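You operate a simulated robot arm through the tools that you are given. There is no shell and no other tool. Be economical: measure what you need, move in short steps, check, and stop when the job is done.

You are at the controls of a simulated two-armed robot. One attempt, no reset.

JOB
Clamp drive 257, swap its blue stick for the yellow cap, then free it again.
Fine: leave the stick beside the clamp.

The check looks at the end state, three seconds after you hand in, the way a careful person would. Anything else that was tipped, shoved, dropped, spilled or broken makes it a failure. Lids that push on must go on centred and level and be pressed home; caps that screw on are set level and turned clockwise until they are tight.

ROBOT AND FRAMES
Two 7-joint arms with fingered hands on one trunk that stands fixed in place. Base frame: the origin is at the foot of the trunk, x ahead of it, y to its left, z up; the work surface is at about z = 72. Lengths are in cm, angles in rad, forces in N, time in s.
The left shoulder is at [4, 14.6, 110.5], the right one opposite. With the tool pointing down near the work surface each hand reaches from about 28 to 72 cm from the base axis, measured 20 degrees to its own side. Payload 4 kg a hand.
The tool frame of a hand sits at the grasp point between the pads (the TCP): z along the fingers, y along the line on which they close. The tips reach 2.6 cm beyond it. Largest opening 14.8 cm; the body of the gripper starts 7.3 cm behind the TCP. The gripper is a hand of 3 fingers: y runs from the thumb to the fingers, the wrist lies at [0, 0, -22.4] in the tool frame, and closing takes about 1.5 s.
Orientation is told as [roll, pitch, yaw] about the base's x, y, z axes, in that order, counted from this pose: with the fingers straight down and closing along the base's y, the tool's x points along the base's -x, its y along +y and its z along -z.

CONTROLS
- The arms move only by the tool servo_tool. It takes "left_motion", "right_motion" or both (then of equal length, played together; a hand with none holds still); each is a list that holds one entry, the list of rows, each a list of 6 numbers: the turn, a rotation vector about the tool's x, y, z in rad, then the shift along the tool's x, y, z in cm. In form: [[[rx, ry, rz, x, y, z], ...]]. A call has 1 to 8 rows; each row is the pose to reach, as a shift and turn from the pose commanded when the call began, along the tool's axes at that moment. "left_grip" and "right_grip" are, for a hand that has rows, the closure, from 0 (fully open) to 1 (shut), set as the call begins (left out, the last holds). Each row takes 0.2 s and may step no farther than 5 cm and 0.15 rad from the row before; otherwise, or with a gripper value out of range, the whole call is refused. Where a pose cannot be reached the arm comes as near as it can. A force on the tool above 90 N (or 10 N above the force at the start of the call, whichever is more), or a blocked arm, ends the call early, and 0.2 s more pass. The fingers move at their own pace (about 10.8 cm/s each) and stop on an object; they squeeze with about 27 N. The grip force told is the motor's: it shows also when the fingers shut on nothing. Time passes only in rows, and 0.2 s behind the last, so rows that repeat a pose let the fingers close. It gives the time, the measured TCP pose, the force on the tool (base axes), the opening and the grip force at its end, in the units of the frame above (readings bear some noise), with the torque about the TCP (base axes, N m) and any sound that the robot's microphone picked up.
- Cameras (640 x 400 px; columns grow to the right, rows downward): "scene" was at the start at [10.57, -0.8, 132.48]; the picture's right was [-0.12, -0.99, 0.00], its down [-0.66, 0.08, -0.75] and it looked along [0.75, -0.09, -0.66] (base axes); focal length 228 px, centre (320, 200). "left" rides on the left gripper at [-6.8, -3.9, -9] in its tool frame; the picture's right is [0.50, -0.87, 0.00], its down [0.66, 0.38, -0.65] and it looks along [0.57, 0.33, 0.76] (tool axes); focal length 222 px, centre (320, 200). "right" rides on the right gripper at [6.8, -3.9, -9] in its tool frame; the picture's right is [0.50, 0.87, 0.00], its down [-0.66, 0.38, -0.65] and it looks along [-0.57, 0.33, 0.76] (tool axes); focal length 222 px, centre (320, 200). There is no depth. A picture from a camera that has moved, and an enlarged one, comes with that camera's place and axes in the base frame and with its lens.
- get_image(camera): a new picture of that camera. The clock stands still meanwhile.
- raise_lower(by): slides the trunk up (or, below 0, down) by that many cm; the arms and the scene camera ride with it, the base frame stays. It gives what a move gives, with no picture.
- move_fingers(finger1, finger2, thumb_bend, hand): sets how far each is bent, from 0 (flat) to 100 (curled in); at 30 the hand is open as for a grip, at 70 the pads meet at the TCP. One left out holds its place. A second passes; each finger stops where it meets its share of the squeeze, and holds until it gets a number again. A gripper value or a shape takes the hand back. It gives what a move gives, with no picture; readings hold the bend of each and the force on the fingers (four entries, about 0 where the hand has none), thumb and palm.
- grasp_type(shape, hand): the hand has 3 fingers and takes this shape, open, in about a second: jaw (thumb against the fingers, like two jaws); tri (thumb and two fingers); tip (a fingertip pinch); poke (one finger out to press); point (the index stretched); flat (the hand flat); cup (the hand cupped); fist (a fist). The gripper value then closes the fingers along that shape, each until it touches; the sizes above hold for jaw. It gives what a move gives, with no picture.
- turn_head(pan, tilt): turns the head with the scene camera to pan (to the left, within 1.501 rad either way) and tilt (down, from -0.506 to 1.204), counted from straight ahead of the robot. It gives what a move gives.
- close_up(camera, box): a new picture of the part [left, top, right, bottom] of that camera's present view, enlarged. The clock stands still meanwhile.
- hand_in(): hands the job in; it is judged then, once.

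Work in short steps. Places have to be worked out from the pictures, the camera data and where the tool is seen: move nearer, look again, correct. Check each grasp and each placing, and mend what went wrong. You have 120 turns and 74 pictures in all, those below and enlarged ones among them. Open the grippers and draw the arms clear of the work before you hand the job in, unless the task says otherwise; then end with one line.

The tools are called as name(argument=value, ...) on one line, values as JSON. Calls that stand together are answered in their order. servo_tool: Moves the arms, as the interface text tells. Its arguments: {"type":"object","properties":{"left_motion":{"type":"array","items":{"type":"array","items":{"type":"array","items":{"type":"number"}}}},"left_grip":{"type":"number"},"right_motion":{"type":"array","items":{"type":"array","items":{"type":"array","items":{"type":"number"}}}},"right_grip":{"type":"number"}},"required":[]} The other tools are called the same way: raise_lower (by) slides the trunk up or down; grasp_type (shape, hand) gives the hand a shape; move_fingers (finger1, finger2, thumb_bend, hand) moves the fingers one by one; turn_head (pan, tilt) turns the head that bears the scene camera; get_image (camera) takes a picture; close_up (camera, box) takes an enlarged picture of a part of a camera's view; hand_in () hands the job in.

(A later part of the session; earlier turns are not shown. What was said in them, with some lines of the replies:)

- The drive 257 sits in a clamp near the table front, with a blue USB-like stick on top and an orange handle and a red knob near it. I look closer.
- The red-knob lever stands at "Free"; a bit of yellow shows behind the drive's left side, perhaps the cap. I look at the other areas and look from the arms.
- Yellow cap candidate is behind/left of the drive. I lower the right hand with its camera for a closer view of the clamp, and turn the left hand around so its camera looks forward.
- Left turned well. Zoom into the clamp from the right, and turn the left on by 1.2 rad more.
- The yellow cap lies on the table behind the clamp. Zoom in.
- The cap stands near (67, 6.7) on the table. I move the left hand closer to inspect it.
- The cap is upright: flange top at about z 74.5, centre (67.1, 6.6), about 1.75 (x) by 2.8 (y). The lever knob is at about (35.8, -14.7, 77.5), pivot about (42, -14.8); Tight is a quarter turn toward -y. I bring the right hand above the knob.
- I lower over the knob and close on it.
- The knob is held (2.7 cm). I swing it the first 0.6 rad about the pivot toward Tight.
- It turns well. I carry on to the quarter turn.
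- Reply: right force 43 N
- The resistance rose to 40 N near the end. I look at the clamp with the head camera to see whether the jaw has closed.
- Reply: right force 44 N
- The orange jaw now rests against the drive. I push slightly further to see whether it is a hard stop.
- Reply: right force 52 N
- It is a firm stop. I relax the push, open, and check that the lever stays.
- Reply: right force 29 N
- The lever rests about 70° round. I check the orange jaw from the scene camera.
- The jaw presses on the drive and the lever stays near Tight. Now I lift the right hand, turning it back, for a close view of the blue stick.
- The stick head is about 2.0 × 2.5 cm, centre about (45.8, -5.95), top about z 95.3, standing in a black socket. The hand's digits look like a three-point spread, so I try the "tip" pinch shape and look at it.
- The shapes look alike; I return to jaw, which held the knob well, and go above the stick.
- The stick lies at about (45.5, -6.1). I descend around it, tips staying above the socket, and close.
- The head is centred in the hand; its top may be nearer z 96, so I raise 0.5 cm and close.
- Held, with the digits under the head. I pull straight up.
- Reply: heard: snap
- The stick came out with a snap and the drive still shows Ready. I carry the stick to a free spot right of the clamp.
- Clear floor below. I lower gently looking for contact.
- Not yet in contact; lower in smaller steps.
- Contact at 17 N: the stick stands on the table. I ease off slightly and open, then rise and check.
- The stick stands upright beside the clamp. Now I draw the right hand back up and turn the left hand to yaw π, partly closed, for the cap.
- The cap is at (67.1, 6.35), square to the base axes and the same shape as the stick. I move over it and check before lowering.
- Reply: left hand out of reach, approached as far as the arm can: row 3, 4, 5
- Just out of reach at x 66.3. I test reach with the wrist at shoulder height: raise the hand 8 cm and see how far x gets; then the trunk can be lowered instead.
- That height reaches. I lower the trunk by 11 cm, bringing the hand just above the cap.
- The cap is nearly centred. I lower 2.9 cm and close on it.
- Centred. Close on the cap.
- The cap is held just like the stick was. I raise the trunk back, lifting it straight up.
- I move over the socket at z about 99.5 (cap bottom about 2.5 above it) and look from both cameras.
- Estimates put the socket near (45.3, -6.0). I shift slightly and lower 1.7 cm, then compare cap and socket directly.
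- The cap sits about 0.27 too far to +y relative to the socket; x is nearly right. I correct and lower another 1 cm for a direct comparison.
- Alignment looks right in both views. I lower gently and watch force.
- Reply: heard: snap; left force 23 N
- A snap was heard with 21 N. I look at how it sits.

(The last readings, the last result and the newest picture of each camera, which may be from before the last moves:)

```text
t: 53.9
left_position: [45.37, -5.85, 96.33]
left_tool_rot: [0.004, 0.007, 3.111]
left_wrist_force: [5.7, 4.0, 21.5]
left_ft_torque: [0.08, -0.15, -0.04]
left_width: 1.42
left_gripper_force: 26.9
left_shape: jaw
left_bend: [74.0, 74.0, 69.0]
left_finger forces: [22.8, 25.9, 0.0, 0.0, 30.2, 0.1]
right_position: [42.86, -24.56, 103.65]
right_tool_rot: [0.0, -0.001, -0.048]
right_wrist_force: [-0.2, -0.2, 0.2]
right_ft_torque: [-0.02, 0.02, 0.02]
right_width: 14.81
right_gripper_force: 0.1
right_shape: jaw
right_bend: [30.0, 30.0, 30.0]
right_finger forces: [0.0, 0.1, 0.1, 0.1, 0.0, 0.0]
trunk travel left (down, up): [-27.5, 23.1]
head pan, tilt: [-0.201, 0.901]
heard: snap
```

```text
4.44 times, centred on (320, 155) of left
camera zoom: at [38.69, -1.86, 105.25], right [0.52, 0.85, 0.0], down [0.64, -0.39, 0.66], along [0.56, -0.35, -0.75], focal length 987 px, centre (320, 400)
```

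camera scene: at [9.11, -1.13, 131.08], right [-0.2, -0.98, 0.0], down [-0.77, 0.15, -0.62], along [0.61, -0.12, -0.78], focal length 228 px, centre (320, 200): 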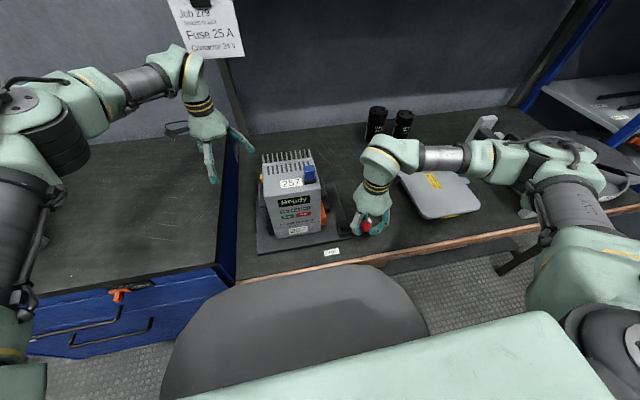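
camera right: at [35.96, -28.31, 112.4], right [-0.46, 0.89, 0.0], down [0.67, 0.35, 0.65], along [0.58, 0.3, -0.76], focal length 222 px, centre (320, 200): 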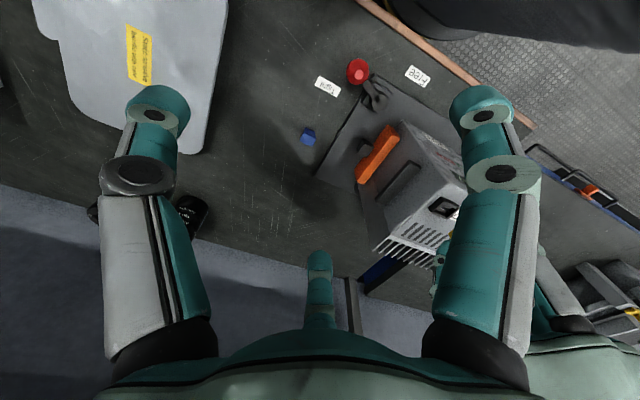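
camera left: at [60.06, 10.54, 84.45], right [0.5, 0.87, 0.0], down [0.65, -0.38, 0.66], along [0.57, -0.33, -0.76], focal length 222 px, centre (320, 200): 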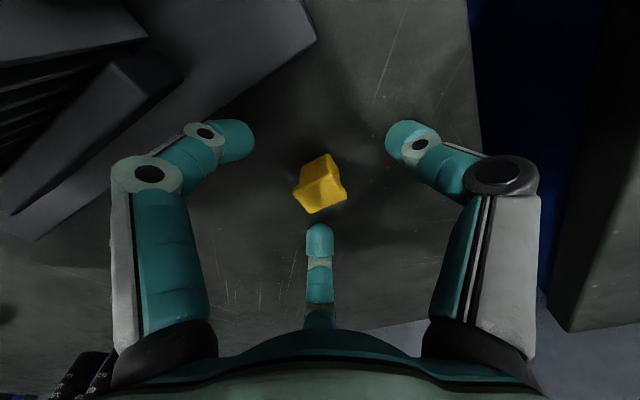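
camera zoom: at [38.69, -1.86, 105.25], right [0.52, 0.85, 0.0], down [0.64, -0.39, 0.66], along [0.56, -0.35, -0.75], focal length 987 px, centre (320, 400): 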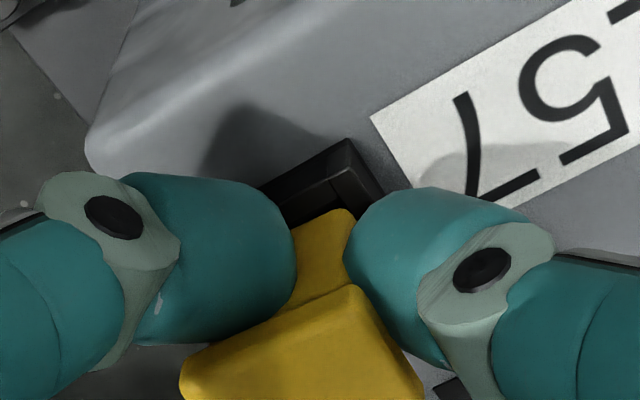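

It looks seated. I open, back up a little and inspect before a final press.

servo_tool(left_motion=[[[0, 0, 0, 0, 0, -0.1], [0, 0, 0, 0, 0, -0.1], [0, 0, 0, 0, 0, -0.1], [0, 0, 0, 0, 0, -0.1], [0, 0, 0, 0, 0, -0.1], [0, 0, 0, 0, 0, -3], [0, 0, 0, 0, 0, -6]]], left_grip=0.3)

close_up(camera="left", box=[250, 80, 390, 200])

close_up(camera="scene", box=[285, 150, 335, 190])

```text
t: 55.5
left_position: [45.41, -6.08, 102.0]
left_tool_rot: [0.002, 0.001, 3.11]
left_wrist_force: [0.4, -0.1, -0.3]
left_ft_torque: [0.01, -0.02, -0.02]
left_width: 10.34
left_gripper_force: 0.1
left_shape: jaw
left_bend: [28.0, 28.0, 74.0]
left_finger forces: [0.0, 0.1, 0.0, 0.0, 0.0, 0.0]
right_position: [42.87, -24.65, 103.55]
right_tool_rot: [0.001, 0.001, -0.049]
right_wrist_force: [0.8, -0.6, -0.4]
right_ft_torque: [-0.03, -0.01, 0.01]
right_width: 14.79
right_gripper_force: 0.1
right_shape: jaw
right_bend: [30.0, 30.0, 30.0]
right_finger forces: [0.0, 0.1, 0.0, 0.1, 0.1, 0.0]
trunk travel left (down, up): [-27.5, 23.1]
head pan, tilt: [-0.201, 0.901]
```

```text
3.33 times, centred on (320, 140) of left
camera zoom: at [38.73, -1.94, 111.0], right [0.53, 0.85, 0.0], down [0.64, -0.4, 0.66], along [0.56, -0.35, -0.76], focal length 740 px, centre (320, 400)
```

zoom: 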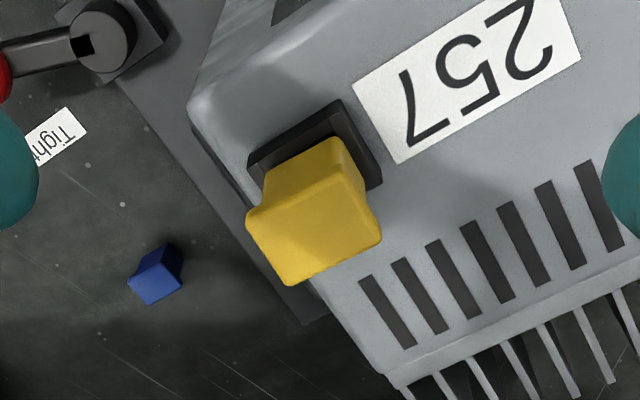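

```text
10.00 times, centred on (310, 170) of scene
camera zoom: at [9.56, -1.31, 131.05], right [-0.2, -0.98, 0.0], down [-0.77, 0.16, -0.62], along [0.61, -0.12, -0.78], focal length 2283 px, centre (420, 500)
```

zoom: 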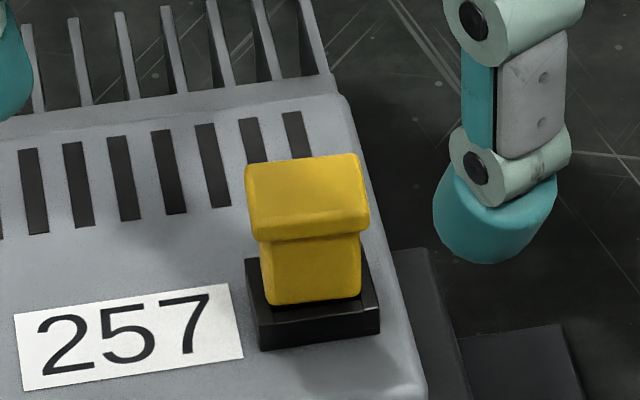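

The cap sits centred and looks just like the stick did. To be sure it is home, I close the digits and press its top.

servo_tool(left_motion=[[[0, 0, 0, 0, 0.1, 0], [0, 0, 0, 0, 0.1, 0], [0, 0, 0, 0, 0.1, 0], [0, 0, 0, 0, 0.1, 0], [0, 0, 0, 0, 0.1, 0], [0, 0, 0, 0, 0.1, 0], [0, 0, 0, 0, 0.1, 1.5], [0, 0, 0, 0, 0.1, 2.5]]], left_grip=1)

close_up(camera="scene", box=[280, 140, 340, 190])

```text
t: 57.2
left_position: [45.42, -6.16, 99.66]
left_tool_rot: [0.002, -0.001, 3.114]
left_wrist_force: [0.2, 0.9, 0.6]
left_ft_torque: [0.01, 0.03, -0.02]
left_width: 0.0
left_gripper_force: 27.2
left_shape: jaw
left_bend: [70.0, 70.0, 70.0]
left_finger forces: [0.0, 0.0, 0.1, 0.0, 0.0, 0.1]
right_position: [42.96, -24.68, 103.45]
right_tool_rot: [0.0, 0.003, -0.048]
right_wrist_force: [-0.6, 0.5, 0.3]
right_ft_torque: [-0.04, -0.01, 0.03]
right_width: 14.79
right_gripper_force: 0.1
right_shape: jaw
right_bend: [30.0, 30.0, 30.0]
right_finger forces: [0.0, 0.1, 0.0, 0.1, 0.0, 0.1]
trunk travel left (down, up): [-27.5, 23.1]
head pan, tilt: [-0.201, 0.901]
```

```text
8.00 times, centred on (310, 165) of scene
camera zoom: at [9.62, -1.31, 131.04], right [-0.2, -0.98, 0.0], down [-0.77, 0.16, -0.62], along [0.61, -0.12, -0.78], focal length 1827 px, centre (400, 480)
```

zoom: 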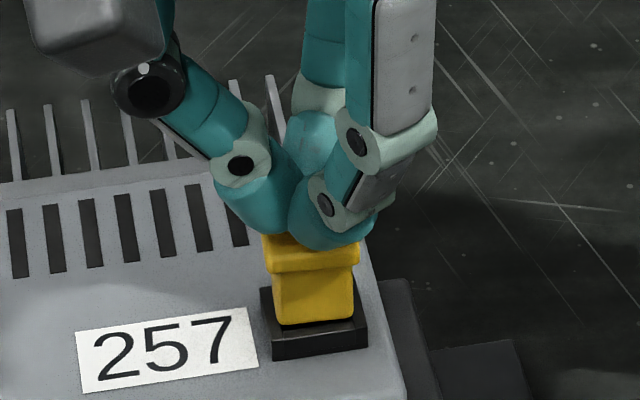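

The cluster is centred above the cap. Press down gently.

servo_tool(left_motion=[[[0, 0, 0, 0, 0, 0.5], [0, 0, 0, 0, 0, 1], [0, 0, 0, 0, 0, 1.4], [0, 0, 0, 0, 0, 1.4]]])

servo_tool(left_motion=[[[0, 0, 0, 0, 0, 0.2], [0, 0, 0, 0, 0, 0.4], [0, 0, 0, 0, 0, 0.4]]])

```text
t: 58.2
left_position: [45.19, -6.23, 99.08]
left_tool_rot: [0.01, 0.018, 3.112]
left_wrist_force: [7.3, 2.1, 61.7]
left_ft_torque: [0.15, -0.16, -0.02]
left_width: 0.0
left_gripper_force: 27.1
left_shape: jaw
left_bend: [70.0, 70.0, 70.0]
left_finger forces: [0.0, 0.1, 0.0, 0.0, 0.0, 0.0]
right_position: [42.6, -24.59, 103.68]
right_tool_rot: [-0.001, -0.003, -0.047]
right_wrist_force: [-0.2, 0.6, 0.7]
right_ft_torque: [-0.01, 0.0, -0.01]
right_width: 14.8
right_gripper_force: 0.1
right_shape: jaw
right_bend: [30.0, 30.0, 30.0]
right_finger forces: [0.0, 0.1, 0.1, 0.0, 0.1, 0.1]
trunk travel left (down, up): [-27.5, 23.1]
head pan, tilt: [-0.201, 0.901]
```

```text
t: 59.0
left_position: [45.14, -6.2, 99.04]
left_tool_rot: [0.014, 0.022, 3.111]
left_wrist_force: [10.7, 4.5, 82.2]
left_ft_torque: [0.32, -0.24, -0.1]
left_width: 0.03
left_gripper_force: 26.5
left_shape: jaw
left_bend: [70.0, 70.0, 70.0]
left_finger forces: [62.3, 0.1, 0.1, 0.0, 74.2, 0.0]
right_position: [42.56, -24.48, 103.78]
right_tool_rot: [-0.001, -0.004, -0.049]
right_wrist_force: [0.3, -0.4, -0.3]
right_ft_torque: [-0.03, -0.01, -0.03]
right_width: 14.77
right_gripper_force: 0.0
right_shape: jaw
right_bend: [30.0, 30.0, 30.0]
right_finger forces: [0.0, 0.0, 0.0, 0.1, 0.0, 0.0]
trunk travel left (down, up): [-27.5, 23.1]
head pan, tilt: [-0.201, 0.901]
```

82 N with no further movement: it is home. I raise the left hand away, opening it, and inspect.

servo_tool(left_motion=[[[0, 0, 0, 0, 0, -3], [0, 0, 0, 0, 0, -7], [0, 0, 0, 0, -4, -9], [0, 0, 0, 1, -8.5, -11], [0, 0, 0, 2, -13, -12], [0, 0, 0, 3, -17, -13], [0, 0, 0, 4, -20, -14]]])

close_up(camera="scene", box=[230, 130, 410, 260])

close_up(camera="scene", box=[285, 150, 335, 190])

```text
refused: row 4 steps farther than a row can; nothing moved
```

```text
3.08 times, centred on (320, 195) of scene
camera zoom: at [9.05, -1.13, 131.11], right [-0.2, -0.98, 0.0], down [-0.77, 0.15, -0.62], along [0.61, -0.12, -0.78], focal length 702 px, centre (320, 215)
```

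zoom: 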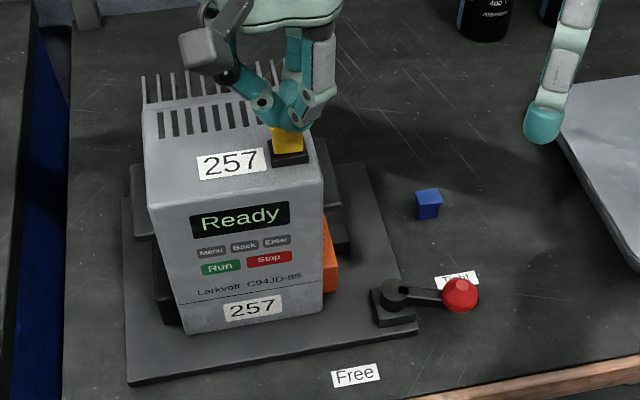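

```text
10.00 times, centred on (310, 170) of scene
camera zoom: at [9.05, -1.13, 131.11], right [-0.2, -0.98, 0.0], down [-0.77, 0.15, -0.62], along [0.61, -0.12, -0.78], focal length 2283 px, centre (420, 500)
```

zoom: 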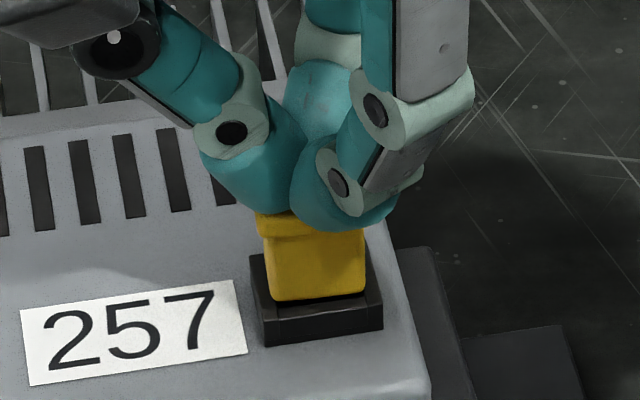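

Row too long; retry with smaller steps.

servo_tool(left_motion=[[[0, 0, 0, 0, 0, -2], [0, 0, 0, 0, 0, -6], [0, 0, 0, 0, -3, -9], [0, 0, 0, 1, -6.5, -11], [0, 0, 0, 1.5, -10.5, -12], [0, 0, 0, 2, -14.5, -13], [0, 0, 0, 3, -18, -14]]])

close_up(camera="scene", box=[285, 150, 335, 190])

```text
t: 60.6
left_position: [48.94, 11.75, 111.72]
left_tool_rot: [-0.001, 0.003, 3.11]
left_wrist_force: [0.1, 0.0, -0.1]
left_ft_torque: [0.01, 0.0, -0.01]
left_width: 0.0
left_gripper_force: 27.6
left_shape: jaw
left_bend: [70.0, 70.0, 70.0]
left_finger forces: [0.0, 0.1, 0.0, 0.0, 0.0, 0.1]
right_position: [42.89, -24.69, 103.48]
right_tool_rot: [0.0, 0.0, -0.05]
right_wrist_force: [-0.4, 0.6, 0.3]
right_ft_torque: [-0.01, -0.01, 0.02]
right_width: 14.78
right_gripper_force: 0.0
right_shape: jaw
right_bend: [30.0, 30.0, 30.0]
right_finger forces: [0.0, 0.0, 0.0, 0.0, 0.0, 0.1]
trunk travel left (down, up): [-27.5, 23.1]
head pan, tilt: [-0.201, 0.901]
```

```text
10.00 times, centred on (310, 170) of scene
camera zoom: at [9.61, -1.21, 131.04], right [-0.2, -0.98, 0.0], down [-0.77, 0.16, -0.62], along [0.61, -0.12, -0.78], focal length 2283 px, centre (420, 500)
```

zoom: 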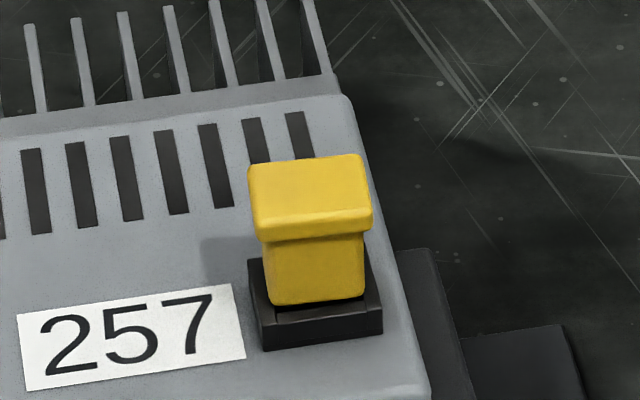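

The cap is seated level. Now I bring the right hand over the lever knob at about (40.1, -20.7), turned to yaw 1.5 as at release.

servo_tool(right_motion=[[[0, 0, -0.15, 0.5, 0.6, 1], [0, 0, -0.3, 1, 1.2, 3], [0, 0, -0.45, 1.5, 1.8, 5], [0, 0, -0.6, 2, 2.4, 7], [0, 0, -0.75, 2.5, 3, 9], [0, 0, -0.9, 3, 3.5, 11], [0, 0, -1.05, 3, 3.86, 13], [0, 0, -1.2, 3, 3.86, 15]]])

servo_tool(right_motion=[[[0, 0, -0.12, 0, 0, 0.5], [0, 0, -0.24, 0, 0, 1], [0, 0, -0.35, 0, 0, 1.5], [0, 0, -0.35, 0, 0, 1.5]]])

get_image(camera="right")

```text
t: 62.5
left_position: [49.05, 11.67, 111.71]
left_tool_rot: [0.002, 0.0, 3.111]
left_wrist_force: [-0.4, 0.2, -0.4]
left_ft_torque: [0.02, -0.02, 0.01]
left_width: 0.0
left_gripper_force: 27.1
left_shape: jaw
left_bend: [70.0, 70.0, 70.0]
left_finger forces: [0.0, 0.0, 0.0, 0.1, 0.0, 0.0]
right_position: [40.15, -20.67, 88.37]
right_tool_rot: [-0.001, 0.0, 1.154]
right_wrist_force: [-0.9, 0.3, -1.0]
right_ft_torque: [0.01, 0.0, -0.01]
right_width: 14.79
right_gripper_force: 0.1
right_shape: jaw
right_bend: [30.0, 30.0, 30.0]
right_finger forces: [0.0, 0.0, 0.1, 0.1, 0.1, 0.0]
trunk travel left (down, up): [-27.5, 23.1]
head pan, tilt: [-0.201, 0.901]
```

```text
t: 63.5
left_position: [48.97, 11.62, 111.78]
left_tool_rot: [0.004, 0.003, 3.111]
left_wrist_force: [0.3, 0.2, -0.5]
left_ft_torque: [-0.01, -0.02, -0.02]
left_width: 0.0
left_gripper_force: 26.6
left_shape: jaw
left_bend: [70.0, 70.0, 70.0]
left_finger forces: [0.0, 0.0, 0.0, 0.1, 0.0, 0.0]
right_position: [40.06, -20.75, 86.9]
right_tool_rot: [0.003, 0.0, 1.502]
right_wrist_force: [0.5, -0.6, -0.7]
right_ft_torque: [-0.01, 0.0, 0.04]
right_width: 14.81
right_gripper_force: 0.1
right_shape: jaw
right_bend: [30.0, 30.0, 30.0]
right_finger forces: [0.0, 0.0, 0.0, 0.1, 0.1, 0.0]
trunk travel left (down, up): [-27.5, 23.1]
head pan, tilt: [-0.201, 0.901]
```

```text
12 pictures are left
camera right: at [43.45, -27.79, 95.88], right [-0.9, -0.44, 0.0], down [-0.33, 0.68, 0.65], along [-0.29, 0.59, -0.76], focal length 222 px, centre (320, 200)
```

right: 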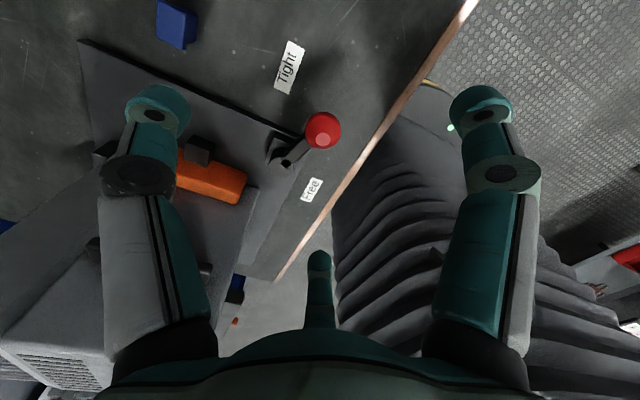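

Knob at (39.6, -20.6). Lower and grip it.

servo_tool(right_motion=[[[0, 0, 0, 0, 0.2, 3], [0, 0, 0, 0, 0.3, 6], [0, 0, 0, 0, 0.3, 8.6], [0, 0, 0, 0, 0.3, 8.6]]])

servo_tool(right_motion=[[[0, 0, 0, 0, 0, 0], [0, 0, 0, 0, 0, 0], [0, 0, 0, 0, 0, 0], [0, 0, 0, 0, 0, 0], [0, 0, 0, 0, 0, 0], [0, 0, 0, 0, 0, 0], [0, 0, 0, 0, 0, 0]]], right_grip=1)

close_up(camera="right", box=[220, 90, 420, 270])

```text
t: 64.5
left_position: [48.98, 11.57, 111.78]
left_tool_rot: [0.004, 0.002, 3.112]
left_wrist_force: [0.0, 0.4, 0.6]
left_ft_torque: [0.0, -0.02, 0.02]
left_width: 0.02
left_gripper_force: 27.1
left_shape: jaw
left_bend: [70.0, 70.0, 70.0]
left_finger forces: [0.0, 0.0, 0.0, 0.0, 0.2, 0.1]
right_position: [39.98, -20.82, 78.29]
right_tool_rot: [0.001, 0.0, 1.501]
right_wrist_force: [-0.5, -1.5, -0.1]
right_ft_torque: [0.02, -0.01, 0.0]
right_width: 14.8
right_gripper_force: 0.2
right_shape: jaw
right_bend: [30.0, 30.0, 30.0]
right_finger forces: [0.0, 0.0, 0.0, 0.0, 0.0, 0.0]
trunk travel left (down, up): [-27.5, 23.1]
head pan, tilt: [-0.201, 0.901]
```

```text
t: 66.0
left_position: [48.95, 11.6, 111.62]
left_tool_rot: [0.002, 0.0, 3.112]
left_wrist_force: [0.5, 0.0, -0.5]
left_ft_torque: [0.01, 0.0, 0.01]
left_width: 0.01
left_gripper_force: 27.1
left_shape: jaw
left_bend: [70.0, 70.0, 70.0]
left_finger forces: [0.0, 0.1, 0.0, 0.0, 0.1, 0.0]
right_position: [39.91, -20.77, 78.25]
right_tool_rot: [0.003, 0.0, 1.501]
right_wrist_force: [1.0, 0.8, -4.8]
right_ft_torque: [0.02, 0.02, 0.04]
right_width: 2.36
right_gripper_force: 27.0
right_shape: jaw
right_bend: [75.0, 76.0, 70.0]
right_finger forces: [23.0, 24.1, 0.0, 0.0, 23.6, 0.1]
trunk travel left (down, up): [-27.5, 23.1]
head pan, tilt: [-0.201, 0.901]
```

```text
2.22 times, centred on (320, 180) of right
camera zoom: at [43.35, -27.84, 87.15], right [-0.9, -0.44, 0.0], down [-0.33, 0.68, 0.65], along [-0.29, 0.59, -0.76], focal length 494 px, centre (320, 244)
```

zoom: 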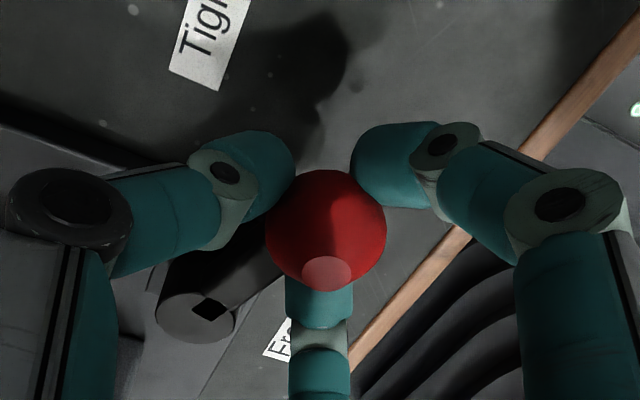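

Held. I swing the lever back along its arc to Free.

servo_tool(right_motion=[[[0, 0, 0.15, -0.323, 0.869, 0], [0, 0, 0.3, -0.77, 1.678, 0], [0, 0, 0.45, -1.333, 2.412, 0], [0, 0, 0.6, -2.0, 3.054, 0], [0, 0, 0.75, -2.756, 3.588, 0.1], [0, 0, 0.9, -3.583, 4.005, 0.2], [0, 0, 1.05, -4.462, 4.291, 0.3], [0, 0, 1.2, -5.374, 4.444, 0.3]]])

close_up(camera="scene", box=[240, 140, 400, 260])

```text
t: 67.8
left_position: [48.92, 11.36, 111.74]
left_tool_rot: [0.001, 0.002, 3.111]
left_wrist_force: [0.1, 0.2, -0.6]
left_ft_torque: [0.05, 0.0, -0.03]
left_width: 0.01
left_gripper_force: 26.8
left_shape: jaw
left_bend: [70.0, 70.0, 70.0]
left_finger forces: [0.0, 0.0, 0.0, 0.0, 0.1, 0.1]
right_position: [35.67, -15.2, 78.13]
right_tool_rot: [-0.001, 0.001, 0.295]
right_wrist_force: [-7.6, -14.7, 6.4]
right_ft_torque: [-0.36, 0.2, -0.12]
right_width: 2.33
right_gripper_force: 26.6
right_shape: jaw
right_bend: [74.0, 76.0, 70.0]
right_finger forces: [24.6, 22.7, 0.0, 0.1, 31.6, 0.1]
trunk travel left (down, up): [-27.5, 23.1]
head pan, tilt: [-0.201, 0.901]
```

```text
3.33 times, centred on (320, 200) of scene
camera zoom: at [9.46, -1.53, 131.06], right [-0.2, -0.98, 0.0], down [-0.77, 0.16, -0.62], along [0.61, -0.12, -0.78], focal length 761 px, centre (320, 200)
```

zoom: 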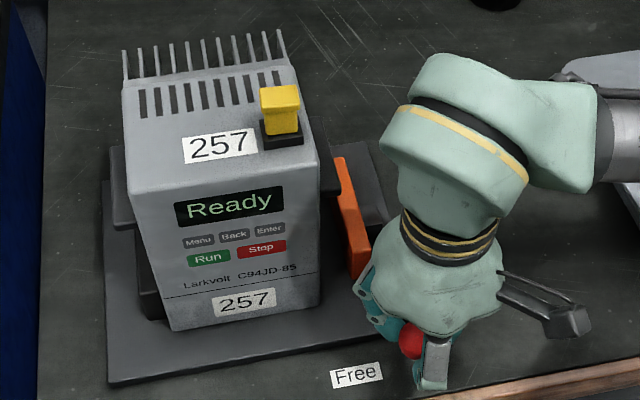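

The jaw has backed off from the drive. I open partly (to keep clear of the drive) and lift.

servo_tool(right_motion=[[[0, 0, 0, 0, -0.2, 0], [0, 0, 0, 0, -0.2, 0], [0, 0, 0, 0, -0.2, 0], [0, 0, 0, 0, -0.2, 0], [0, 0, 0, 0, -0.2, -3], [0, 0, 0, 0, -0.2, -7], [0, 0, 0, 0, -0.2, -11], [0, 0, 0, 0, -0.2, -15]]], right_grip=0.55)

servo_tool(right_motion=[[[0, 0, 0, 1, -4, -4], [0, 0, 0, 1.5, -7, -8], [0, 0, 0, 2, -9, -12], [0, 0, 0, 2, -9, -12], [0, 0, 0, 2, -9, -12], [0, 0, 0, 2, -9, -12]]], right_grip=0, left_motion=[[[0, 0, 0, 0, 0, 0], [0, 0, 0, 0, 0, 0], [0, 0, 0, 0, 0, 0], [0, 0, 0, 0, 0, 0], [0, 0, 0, 0, 0, 0], [0, 0, 0, 0, 0, 0]]], left_grip=0)

get_image(camera="scene")

close_up(camera="scene", box=[240, 140, 400, 260])

```text
t: 69.7
left_position: [48.99, 11.68, 111.74]
left_tool_rot: [0.002, 0.001, 3.111]
left_wrist_force: [0.1, 0.2, -0.5]
left_ft_torque: [0.0, 0.01, 0.01]
left_width: 0.0
left_gripper_force: 26.8
left_shape: jaw
left_bend: [70.0, 70.0, 70.0]
left_finger forces: [0.0, 0.1, 0.1, 0.1, 0.1, 0.0]
right_position: [36.02, -15.13, 93.26]
right_tool_rot: [-0.001, 0.0, 0.301]
right_wrist_force: [-0.7, 0.5, 0.5]
right_ft_torque: [0.02, -0.01, -0.02]
right_width: 6.61
right_gripper_force: 0.0
right_shape: jaw
right_bend: [39.0, 39.0, 70.0]
right_finger forces: [0.0, 0.1, 0.0, 0.0, 0.1, 0.1]
trunk travel left (down, up): [-27.5, 23.1]
head pan, tilt: [-0.201, 0.901]
```

```text
refused: row 1 steps farther than a row can; nothing moved
```

```text
9 pictures are left
camera scene: at [9.57, -1.27, 131.05], right [-0.2, -0.98, 0.0], down [-0.77, 0.16, -0.62], along [0.61, -0.12, -0.78], focal length 228 px, centre (320, 200)
```

scene: 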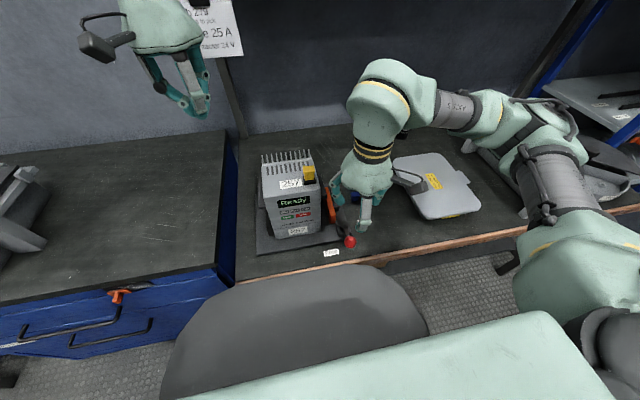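

```text
3.33 times, centred on (320, 200) of scene
camera zoom: at [9.57, -1.27, 131.05], right [-0.2, -0.98, 0.0], down [-0.77, 0.16, -0.62], along [0.61, -0.12, -0.78], focal length 761 px, centre (320, 200)
```

zoom: 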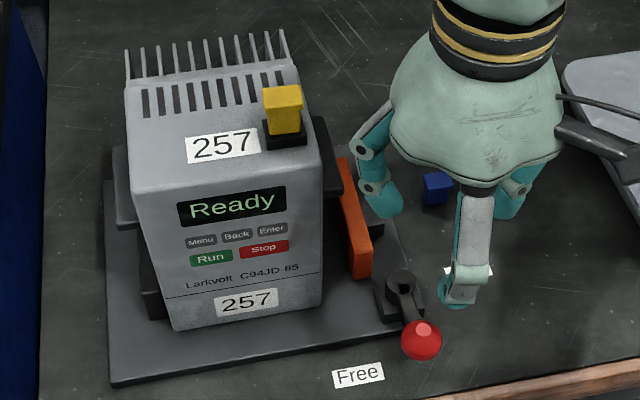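

The lever points to Free, the jaw is clear of the drive, the cap is in, the stick stands upright. I draw the right hand away and open both.

servo_tool(right_motion=[[[0, 0, 0, 0.5, -2, -3], [0, 0, 0, 1, -4, -6], [0, 0, 0, 1.5, -6, -9], [0, 0, 0, 2, -8, -12], [0, 0, 0, 2, -9, -14], [0, 0, 0, 2, -9, -14]]], right_grip=0, left_motion=[[[0, 0, 0, 0, 0, 0], [0, 0, 0, 0, 0, 0], [0, 0, 0, 0, 0, 0], [0, 0, 0, 0, 0, 0], [0, 0, 0, 0, 0, 0], [0, 0, 0, 0, 0, 0]]], left_grip=0)

get_image(camera="scene")

close_up(camera="right", box=[220, 60, 480, 270])

```text
t: 71.0
left_position: [49.1, 11.66, 111.8]
left_tool_rot: [0.001, 0.002, 3.111]
left_wrist_force: [-0.4, 1.3, 0.9]
left_ft_torque: [-0.01, 0.0, 0.02]
left_width: 14.81
left_gripper_force: 0.0
left_shape: jaw
left_bend: [30.0, 30.0, 30.0]
left_finger forces: [0.1, 0.0, 0.0, 0.0, 0.0, 0.0]
right_position: [36.71, -24.47, 106.99]
right_tool_rot: [0.003, 0.002, 0.301]
right_wrist_force: [-0.2, -0.5, -0.7]
right_ft_torque: [0.0, 0.0, 0.0]
right_width: 14.78
right_gripper_force: 0.0
right_shape: jaw
right_bend: [30.0, 30.0, 30.0]
right_finger forces: [0.0, 0.0, 0.0, 0.1, 0.1, 0.0]
trunk travel left (down, up): [-27.5, 23.1]
head pan, tilt: [-0.201, 0.901]
```

```text
7 pictures are left
camera scene: at [9.63, -1.31, 131.04], right [-0.2, -0.98, 0.0], down [-0.77, 0.16, -0.62], along [0.61, -0.12, -0.78], focal length 228 px, centre (320, 200)
```

scene: 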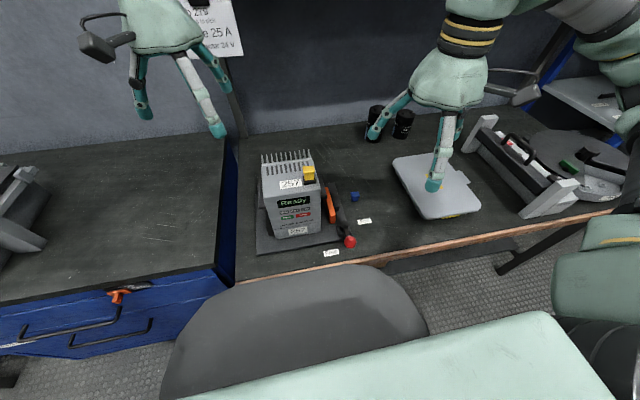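

```text
1.90 times, centred on (350, 165) of right
camera zoom: at [31.4, -30.18, 115.94], right [-0.73, 0.68, 0.0], down [0.51, 0.56, 0.65], along [0.44, 0.48, -0.76], focal length 423 px, centre (263, 267)
```

zoom: 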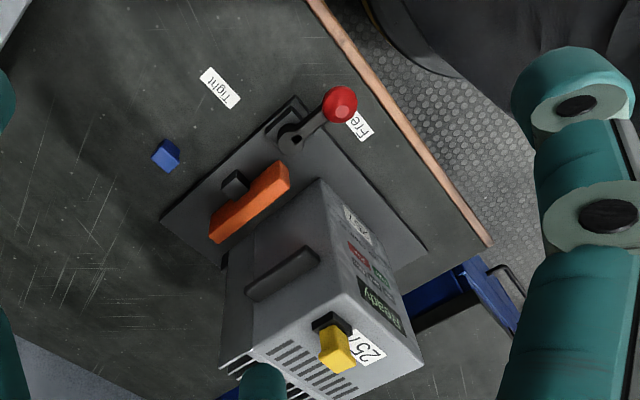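

Everything is in place: cap seated, lever at Free, jaw clear, stick standing beside the clamp and both hands open and clear. I hand in.

hand_in()

```text
The job is handed in.
```

I clamped drive 257, swapped its blue stick for the yellow cap, and set the clamp lever back to Free. The cap snapped in and did not move when I pressed it with about 82 N. The stick is standing on the table beside the clamp.
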